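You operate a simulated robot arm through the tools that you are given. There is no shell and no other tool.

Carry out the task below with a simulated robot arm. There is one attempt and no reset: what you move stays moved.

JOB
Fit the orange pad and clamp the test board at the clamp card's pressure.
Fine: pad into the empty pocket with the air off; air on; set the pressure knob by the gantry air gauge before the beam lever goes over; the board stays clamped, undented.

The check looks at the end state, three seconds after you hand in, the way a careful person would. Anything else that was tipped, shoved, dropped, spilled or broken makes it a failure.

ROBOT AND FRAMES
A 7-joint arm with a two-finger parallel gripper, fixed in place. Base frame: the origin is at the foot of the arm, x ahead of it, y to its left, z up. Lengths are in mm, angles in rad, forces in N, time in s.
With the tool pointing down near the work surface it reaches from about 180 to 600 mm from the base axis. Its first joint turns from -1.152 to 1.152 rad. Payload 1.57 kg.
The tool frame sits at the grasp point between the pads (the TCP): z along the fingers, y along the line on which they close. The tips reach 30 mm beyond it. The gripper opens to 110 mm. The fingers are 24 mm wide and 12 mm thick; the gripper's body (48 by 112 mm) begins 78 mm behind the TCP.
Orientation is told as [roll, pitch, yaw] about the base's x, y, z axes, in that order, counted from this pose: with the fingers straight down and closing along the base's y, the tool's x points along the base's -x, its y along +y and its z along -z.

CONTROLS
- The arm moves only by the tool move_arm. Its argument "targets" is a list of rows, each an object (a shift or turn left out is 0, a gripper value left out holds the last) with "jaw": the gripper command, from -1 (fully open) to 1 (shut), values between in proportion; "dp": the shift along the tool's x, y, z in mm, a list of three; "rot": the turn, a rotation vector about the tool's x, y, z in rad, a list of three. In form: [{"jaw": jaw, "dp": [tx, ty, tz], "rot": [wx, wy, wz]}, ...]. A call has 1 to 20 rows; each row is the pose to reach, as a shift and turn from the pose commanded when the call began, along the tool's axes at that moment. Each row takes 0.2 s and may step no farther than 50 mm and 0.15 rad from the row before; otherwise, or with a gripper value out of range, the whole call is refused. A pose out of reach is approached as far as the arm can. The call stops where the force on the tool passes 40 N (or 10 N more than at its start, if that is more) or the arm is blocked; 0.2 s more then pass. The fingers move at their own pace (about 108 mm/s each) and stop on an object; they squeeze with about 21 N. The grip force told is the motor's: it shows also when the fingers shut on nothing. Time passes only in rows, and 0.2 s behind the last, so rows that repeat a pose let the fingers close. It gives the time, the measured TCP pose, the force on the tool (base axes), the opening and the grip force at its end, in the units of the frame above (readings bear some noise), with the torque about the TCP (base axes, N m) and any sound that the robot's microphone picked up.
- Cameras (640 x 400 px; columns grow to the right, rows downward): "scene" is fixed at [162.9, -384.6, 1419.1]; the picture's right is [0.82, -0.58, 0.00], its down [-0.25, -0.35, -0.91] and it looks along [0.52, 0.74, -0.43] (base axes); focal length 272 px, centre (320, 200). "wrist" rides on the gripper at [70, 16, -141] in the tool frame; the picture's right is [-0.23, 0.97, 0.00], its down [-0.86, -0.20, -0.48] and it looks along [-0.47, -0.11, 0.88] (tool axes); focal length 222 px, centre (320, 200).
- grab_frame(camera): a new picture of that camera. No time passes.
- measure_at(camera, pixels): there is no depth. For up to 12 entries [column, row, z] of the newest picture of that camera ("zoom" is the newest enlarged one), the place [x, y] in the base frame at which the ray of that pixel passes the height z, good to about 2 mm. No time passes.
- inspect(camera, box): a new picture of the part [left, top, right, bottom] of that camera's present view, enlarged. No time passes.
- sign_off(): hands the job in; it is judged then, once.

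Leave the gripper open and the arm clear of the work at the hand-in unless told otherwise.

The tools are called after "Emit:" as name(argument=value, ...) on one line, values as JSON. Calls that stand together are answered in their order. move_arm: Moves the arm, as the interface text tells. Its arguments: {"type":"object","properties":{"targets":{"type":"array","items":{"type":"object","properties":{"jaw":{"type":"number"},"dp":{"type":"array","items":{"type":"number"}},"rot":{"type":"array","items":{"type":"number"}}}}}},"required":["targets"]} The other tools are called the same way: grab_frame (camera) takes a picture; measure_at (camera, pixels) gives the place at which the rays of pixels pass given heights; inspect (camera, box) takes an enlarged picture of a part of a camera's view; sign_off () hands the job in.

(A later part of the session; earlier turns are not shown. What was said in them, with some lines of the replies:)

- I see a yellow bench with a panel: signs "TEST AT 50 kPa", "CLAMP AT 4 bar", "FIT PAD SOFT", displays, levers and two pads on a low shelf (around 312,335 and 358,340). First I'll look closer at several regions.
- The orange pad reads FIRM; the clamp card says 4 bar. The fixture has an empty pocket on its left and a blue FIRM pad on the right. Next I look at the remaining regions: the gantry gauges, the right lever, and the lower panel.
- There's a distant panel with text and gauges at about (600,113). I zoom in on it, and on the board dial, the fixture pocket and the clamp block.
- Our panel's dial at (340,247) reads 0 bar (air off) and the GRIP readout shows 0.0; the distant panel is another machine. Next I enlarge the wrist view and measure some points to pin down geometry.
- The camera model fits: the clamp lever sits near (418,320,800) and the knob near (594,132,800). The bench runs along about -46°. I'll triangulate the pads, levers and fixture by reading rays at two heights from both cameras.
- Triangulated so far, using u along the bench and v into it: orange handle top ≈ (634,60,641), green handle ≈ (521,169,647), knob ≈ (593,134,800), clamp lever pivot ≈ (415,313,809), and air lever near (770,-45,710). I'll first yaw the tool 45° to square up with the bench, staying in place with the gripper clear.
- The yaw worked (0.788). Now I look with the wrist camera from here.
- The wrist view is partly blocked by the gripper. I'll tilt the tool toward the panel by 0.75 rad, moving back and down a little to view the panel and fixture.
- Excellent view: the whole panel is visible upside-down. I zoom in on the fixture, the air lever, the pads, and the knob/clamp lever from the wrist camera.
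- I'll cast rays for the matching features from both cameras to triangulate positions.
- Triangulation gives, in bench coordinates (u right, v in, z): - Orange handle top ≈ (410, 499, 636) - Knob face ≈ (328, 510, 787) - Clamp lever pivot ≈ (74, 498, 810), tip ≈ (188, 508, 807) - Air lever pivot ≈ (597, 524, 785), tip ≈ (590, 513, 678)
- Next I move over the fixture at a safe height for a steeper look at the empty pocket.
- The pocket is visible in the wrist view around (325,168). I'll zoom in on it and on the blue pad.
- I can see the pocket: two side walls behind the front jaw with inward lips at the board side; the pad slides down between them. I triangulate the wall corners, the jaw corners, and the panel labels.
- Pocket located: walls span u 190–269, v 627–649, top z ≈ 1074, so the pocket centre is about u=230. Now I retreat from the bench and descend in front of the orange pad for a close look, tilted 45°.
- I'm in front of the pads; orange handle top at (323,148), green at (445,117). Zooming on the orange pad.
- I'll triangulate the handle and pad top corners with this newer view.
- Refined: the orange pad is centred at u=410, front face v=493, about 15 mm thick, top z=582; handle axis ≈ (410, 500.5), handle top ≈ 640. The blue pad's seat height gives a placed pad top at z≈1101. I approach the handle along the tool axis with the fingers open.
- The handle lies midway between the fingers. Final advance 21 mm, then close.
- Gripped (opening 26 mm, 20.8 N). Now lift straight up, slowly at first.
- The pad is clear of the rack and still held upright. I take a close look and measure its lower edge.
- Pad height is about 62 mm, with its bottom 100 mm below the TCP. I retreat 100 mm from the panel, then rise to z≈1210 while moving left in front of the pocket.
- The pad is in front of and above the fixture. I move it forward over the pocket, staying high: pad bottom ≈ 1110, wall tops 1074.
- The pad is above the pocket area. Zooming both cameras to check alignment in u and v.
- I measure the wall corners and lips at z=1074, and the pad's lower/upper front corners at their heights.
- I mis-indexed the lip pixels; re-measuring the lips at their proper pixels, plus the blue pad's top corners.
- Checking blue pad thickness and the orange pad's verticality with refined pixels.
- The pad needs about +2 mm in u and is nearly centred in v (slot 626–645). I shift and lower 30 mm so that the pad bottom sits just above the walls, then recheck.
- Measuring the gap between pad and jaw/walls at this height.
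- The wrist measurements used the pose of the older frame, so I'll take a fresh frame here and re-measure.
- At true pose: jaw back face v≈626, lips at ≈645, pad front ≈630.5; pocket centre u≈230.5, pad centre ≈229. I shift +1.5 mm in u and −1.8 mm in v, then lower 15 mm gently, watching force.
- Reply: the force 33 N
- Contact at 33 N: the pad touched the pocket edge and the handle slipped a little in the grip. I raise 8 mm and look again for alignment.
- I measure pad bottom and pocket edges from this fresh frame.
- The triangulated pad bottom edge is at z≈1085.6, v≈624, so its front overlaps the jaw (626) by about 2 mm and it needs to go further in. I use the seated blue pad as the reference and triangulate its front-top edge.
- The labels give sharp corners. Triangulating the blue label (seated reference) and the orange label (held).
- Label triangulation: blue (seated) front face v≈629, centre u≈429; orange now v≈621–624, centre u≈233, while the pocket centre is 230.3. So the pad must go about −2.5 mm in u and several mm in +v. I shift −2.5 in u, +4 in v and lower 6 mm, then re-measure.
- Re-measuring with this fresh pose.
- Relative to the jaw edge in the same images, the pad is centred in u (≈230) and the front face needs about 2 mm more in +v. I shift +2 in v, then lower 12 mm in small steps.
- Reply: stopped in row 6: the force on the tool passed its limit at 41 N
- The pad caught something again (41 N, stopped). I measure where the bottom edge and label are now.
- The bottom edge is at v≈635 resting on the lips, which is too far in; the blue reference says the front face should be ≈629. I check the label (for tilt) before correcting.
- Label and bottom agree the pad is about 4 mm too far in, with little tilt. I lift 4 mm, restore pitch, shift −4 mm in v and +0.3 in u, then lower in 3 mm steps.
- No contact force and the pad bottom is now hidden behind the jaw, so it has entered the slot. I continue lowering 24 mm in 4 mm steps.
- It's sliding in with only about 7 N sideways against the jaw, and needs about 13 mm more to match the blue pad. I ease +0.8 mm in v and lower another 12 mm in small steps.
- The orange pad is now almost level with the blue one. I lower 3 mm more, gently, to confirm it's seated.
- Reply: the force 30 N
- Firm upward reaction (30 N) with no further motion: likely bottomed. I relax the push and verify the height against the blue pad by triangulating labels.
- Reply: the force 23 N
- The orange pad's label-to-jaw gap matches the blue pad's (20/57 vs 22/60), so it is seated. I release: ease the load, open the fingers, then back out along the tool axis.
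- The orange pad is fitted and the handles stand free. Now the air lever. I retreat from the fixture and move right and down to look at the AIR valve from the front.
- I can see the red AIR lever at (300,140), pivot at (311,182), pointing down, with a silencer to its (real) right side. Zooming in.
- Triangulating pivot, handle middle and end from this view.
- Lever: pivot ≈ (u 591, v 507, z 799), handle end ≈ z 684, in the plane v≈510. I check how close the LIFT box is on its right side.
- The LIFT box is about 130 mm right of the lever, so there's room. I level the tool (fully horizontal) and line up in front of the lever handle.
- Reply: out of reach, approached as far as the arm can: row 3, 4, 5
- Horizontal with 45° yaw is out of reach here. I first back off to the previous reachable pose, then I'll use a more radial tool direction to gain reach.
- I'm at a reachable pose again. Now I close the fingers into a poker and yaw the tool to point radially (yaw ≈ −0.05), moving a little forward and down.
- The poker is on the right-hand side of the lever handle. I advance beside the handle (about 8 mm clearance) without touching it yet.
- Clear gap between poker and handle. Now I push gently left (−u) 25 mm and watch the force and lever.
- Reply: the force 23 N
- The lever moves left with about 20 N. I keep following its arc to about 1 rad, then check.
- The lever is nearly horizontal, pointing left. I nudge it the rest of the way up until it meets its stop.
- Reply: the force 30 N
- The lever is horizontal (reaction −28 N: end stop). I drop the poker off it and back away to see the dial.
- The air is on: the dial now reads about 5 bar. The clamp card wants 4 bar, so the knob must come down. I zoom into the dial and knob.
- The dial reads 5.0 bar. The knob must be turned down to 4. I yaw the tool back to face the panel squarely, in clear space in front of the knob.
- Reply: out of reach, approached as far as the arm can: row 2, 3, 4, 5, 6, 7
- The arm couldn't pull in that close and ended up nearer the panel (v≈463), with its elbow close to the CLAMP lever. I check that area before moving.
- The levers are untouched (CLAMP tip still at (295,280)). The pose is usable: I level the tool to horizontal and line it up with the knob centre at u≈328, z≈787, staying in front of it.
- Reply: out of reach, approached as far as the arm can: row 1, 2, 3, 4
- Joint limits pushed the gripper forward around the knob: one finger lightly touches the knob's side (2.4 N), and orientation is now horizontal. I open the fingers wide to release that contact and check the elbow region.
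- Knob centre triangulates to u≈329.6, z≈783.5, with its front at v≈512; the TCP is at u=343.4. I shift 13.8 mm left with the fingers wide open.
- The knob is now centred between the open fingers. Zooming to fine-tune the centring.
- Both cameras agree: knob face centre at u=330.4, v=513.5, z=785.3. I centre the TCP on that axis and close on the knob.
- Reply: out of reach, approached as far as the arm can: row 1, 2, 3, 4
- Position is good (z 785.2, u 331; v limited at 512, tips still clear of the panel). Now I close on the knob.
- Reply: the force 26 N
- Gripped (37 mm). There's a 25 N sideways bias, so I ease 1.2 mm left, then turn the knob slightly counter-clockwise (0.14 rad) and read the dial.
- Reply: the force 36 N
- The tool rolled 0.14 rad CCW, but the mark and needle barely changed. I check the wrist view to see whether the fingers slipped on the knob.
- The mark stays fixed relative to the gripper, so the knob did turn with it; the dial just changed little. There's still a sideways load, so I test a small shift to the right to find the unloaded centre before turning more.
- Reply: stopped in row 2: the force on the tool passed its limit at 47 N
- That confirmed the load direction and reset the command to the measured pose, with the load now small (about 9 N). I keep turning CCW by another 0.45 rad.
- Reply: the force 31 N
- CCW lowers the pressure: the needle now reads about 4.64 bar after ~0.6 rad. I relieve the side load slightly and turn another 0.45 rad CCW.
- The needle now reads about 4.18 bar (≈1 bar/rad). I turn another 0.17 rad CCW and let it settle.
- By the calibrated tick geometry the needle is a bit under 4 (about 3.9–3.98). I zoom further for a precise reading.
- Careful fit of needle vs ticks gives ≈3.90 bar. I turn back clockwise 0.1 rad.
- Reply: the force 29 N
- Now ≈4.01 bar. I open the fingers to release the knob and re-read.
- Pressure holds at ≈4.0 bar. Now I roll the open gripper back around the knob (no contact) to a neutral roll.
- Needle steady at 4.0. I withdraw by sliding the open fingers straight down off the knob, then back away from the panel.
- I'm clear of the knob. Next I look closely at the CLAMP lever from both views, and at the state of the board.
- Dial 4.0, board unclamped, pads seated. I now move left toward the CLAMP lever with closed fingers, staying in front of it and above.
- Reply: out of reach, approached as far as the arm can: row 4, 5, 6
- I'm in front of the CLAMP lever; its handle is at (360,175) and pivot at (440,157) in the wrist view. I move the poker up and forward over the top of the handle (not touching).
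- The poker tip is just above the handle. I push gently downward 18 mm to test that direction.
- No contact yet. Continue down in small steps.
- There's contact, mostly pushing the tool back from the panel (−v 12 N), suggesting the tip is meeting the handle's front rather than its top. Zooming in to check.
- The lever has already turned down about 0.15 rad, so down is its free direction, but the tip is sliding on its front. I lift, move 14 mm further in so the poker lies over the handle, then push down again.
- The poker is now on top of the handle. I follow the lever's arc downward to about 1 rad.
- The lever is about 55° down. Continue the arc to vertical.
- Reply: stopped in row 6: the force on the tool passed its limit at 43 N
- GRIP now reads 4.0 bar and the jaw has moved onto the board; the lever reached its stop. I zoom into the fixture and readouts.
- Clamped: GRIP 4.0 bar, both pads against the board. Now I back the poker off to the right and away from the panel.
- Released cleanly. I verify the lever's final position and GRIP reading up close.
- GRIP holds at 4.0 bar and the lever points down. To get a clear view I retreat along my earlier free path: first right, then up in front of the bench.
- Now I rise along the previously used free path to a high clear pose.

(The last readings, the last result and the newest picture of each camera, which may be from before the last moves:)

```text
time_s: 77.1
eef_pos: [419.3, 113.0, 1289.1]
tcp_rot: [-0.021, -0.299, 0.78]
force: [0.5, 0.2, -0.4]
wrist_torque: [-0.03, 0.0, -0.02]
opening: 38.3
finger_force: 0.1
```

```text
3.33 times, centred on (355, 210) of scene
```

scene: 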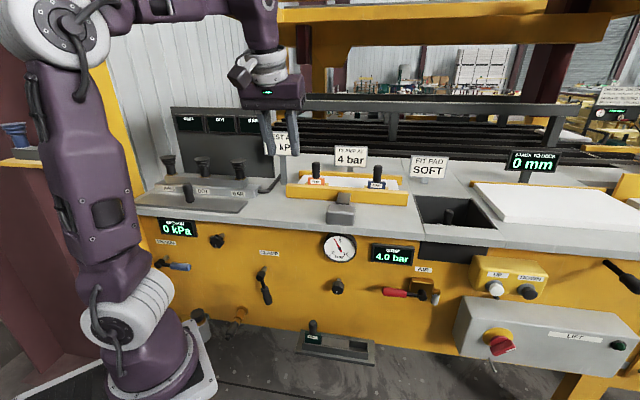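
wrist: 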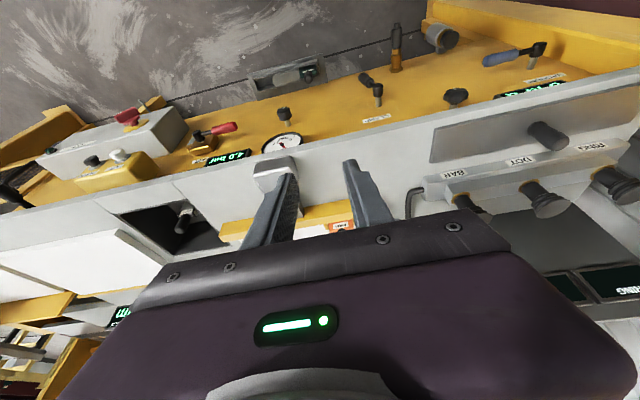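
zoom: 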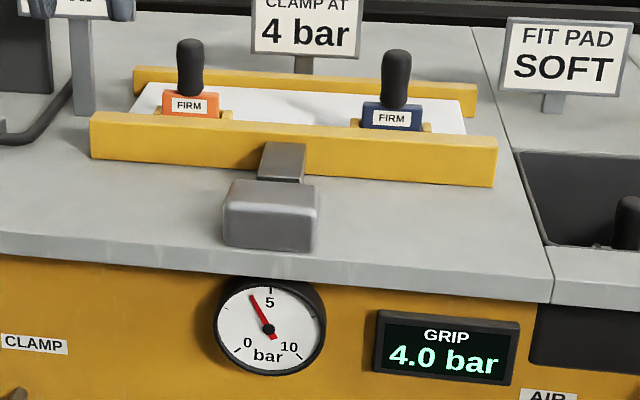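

Clamp lever is down at its hard stop, GRIP 4.0 bar, dial 4.0 bar, pads against the board. I open the gripper, move a bit further clear, and take a final close look at the board and the rest of the bench.

Emit:
move_arm(targets=[{"jaw": -1, "dp": [20, 0, -20]}, {"dp": [40, 0, -40]}, {"dp": [60, 0, -55]}, {"dp": [60, 0, -55]}, {"dp": [60, 0, -55]}, {"dp": [60, 0, -55]}])

Emit:
grab_frame(camera="scene")

Emit:
inspect(camera="scene", box=[285, 155, 413, 235])

Emit:
inspect(camera="scene", box=[300, 225, 460, 360])

Emit:
inspect(camera="scene", box=[316, 228, 364, 264])

```text
time_s: 78.5
eef_pos: [368.3, 64.5, 1322.3]
tcp_rot: [-0.019, -0.298, 0.782]
force: [0.3, 0.1, 0.5]
wrist_torque: [0.01, 0.02, 0.01]
opening: 110.3
finger_force: 0.0
```

```text
taken
```

scene: 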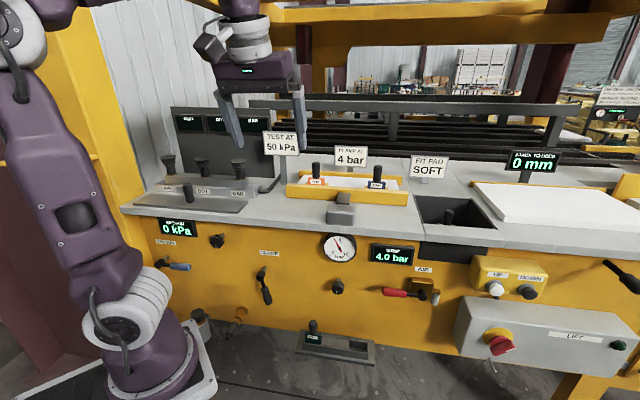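

```text
5.00 times, centred on (349, 195) of scene
```

zoom: 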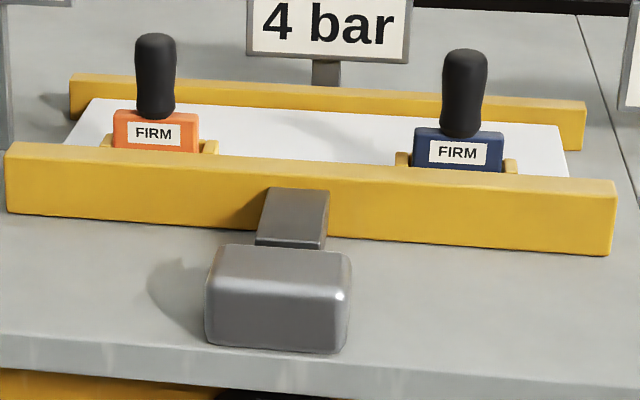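

```text
2.96 times, centred on (380, 292) of scene
```

zoom: 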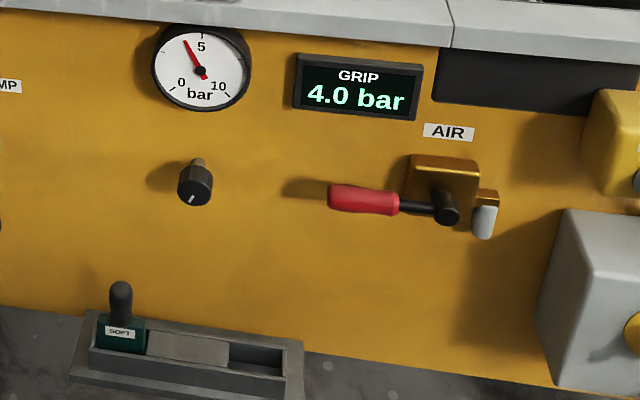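

```text
11.11 times, centred on (340, 246) of scene
```

zoom: 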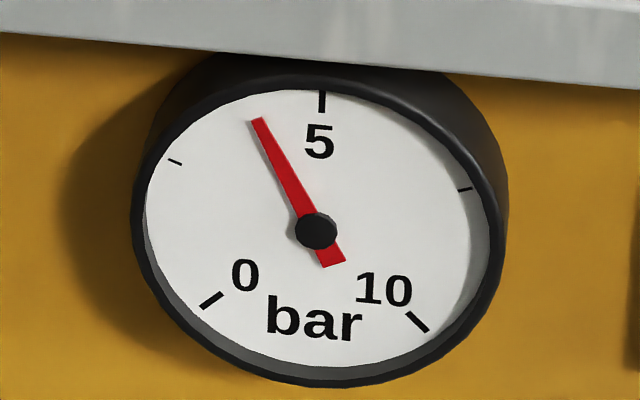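

Final state as I read it:
- Orange pad seated level with the blue one.
- Air lever on.
- Dial at about 4.0 bar and GRIP at 4.0 bar, holding since the lever went over.
- Clamp lever down at its stop, board gripped with no visible dent.
- Green pad still in its rack, gripper open and arm clear.

I'm handing in.

Emit:
sign_off()

```text
The job is handed in.
```

The orange pad is fitted in the empty pocket, and the test board is clamped at 4.0 bar, the clamp card's pressure. I've handed the job in, but I don't have the check's result.

- **Pad:** it went in with the air off and sits level with the blue pad. It caught on the pocket edge on two tries, at up to 41 N, and slid up slightly in the grip before going in. The caught tries did not visibly mark the fixture.
- **Pressure:** with the air on, the dial read 5.0 bar. I turned the knob down until it read about 4.0 bar, before moving the clamp lever.
- **Clamp:** I took the lever labelled CLAMP to be the beam lever. I pushed it down until it stopped, about 80° round; the push reached 43 N there, so I took that as its end stop. The GRIP readout has shown 4.0 bar ever since.
- **Board and bench:** I saw no dent in the board, and nothing else on the bench looks moved.
- **Pad card:** the orange pad is labelled FIRM, but a card on the bench says "FIT PAD SOFT". I fitted orange because the job named it; the green SOFT pad is still in its rack.

The gripper is open and the arm is clear of the work.
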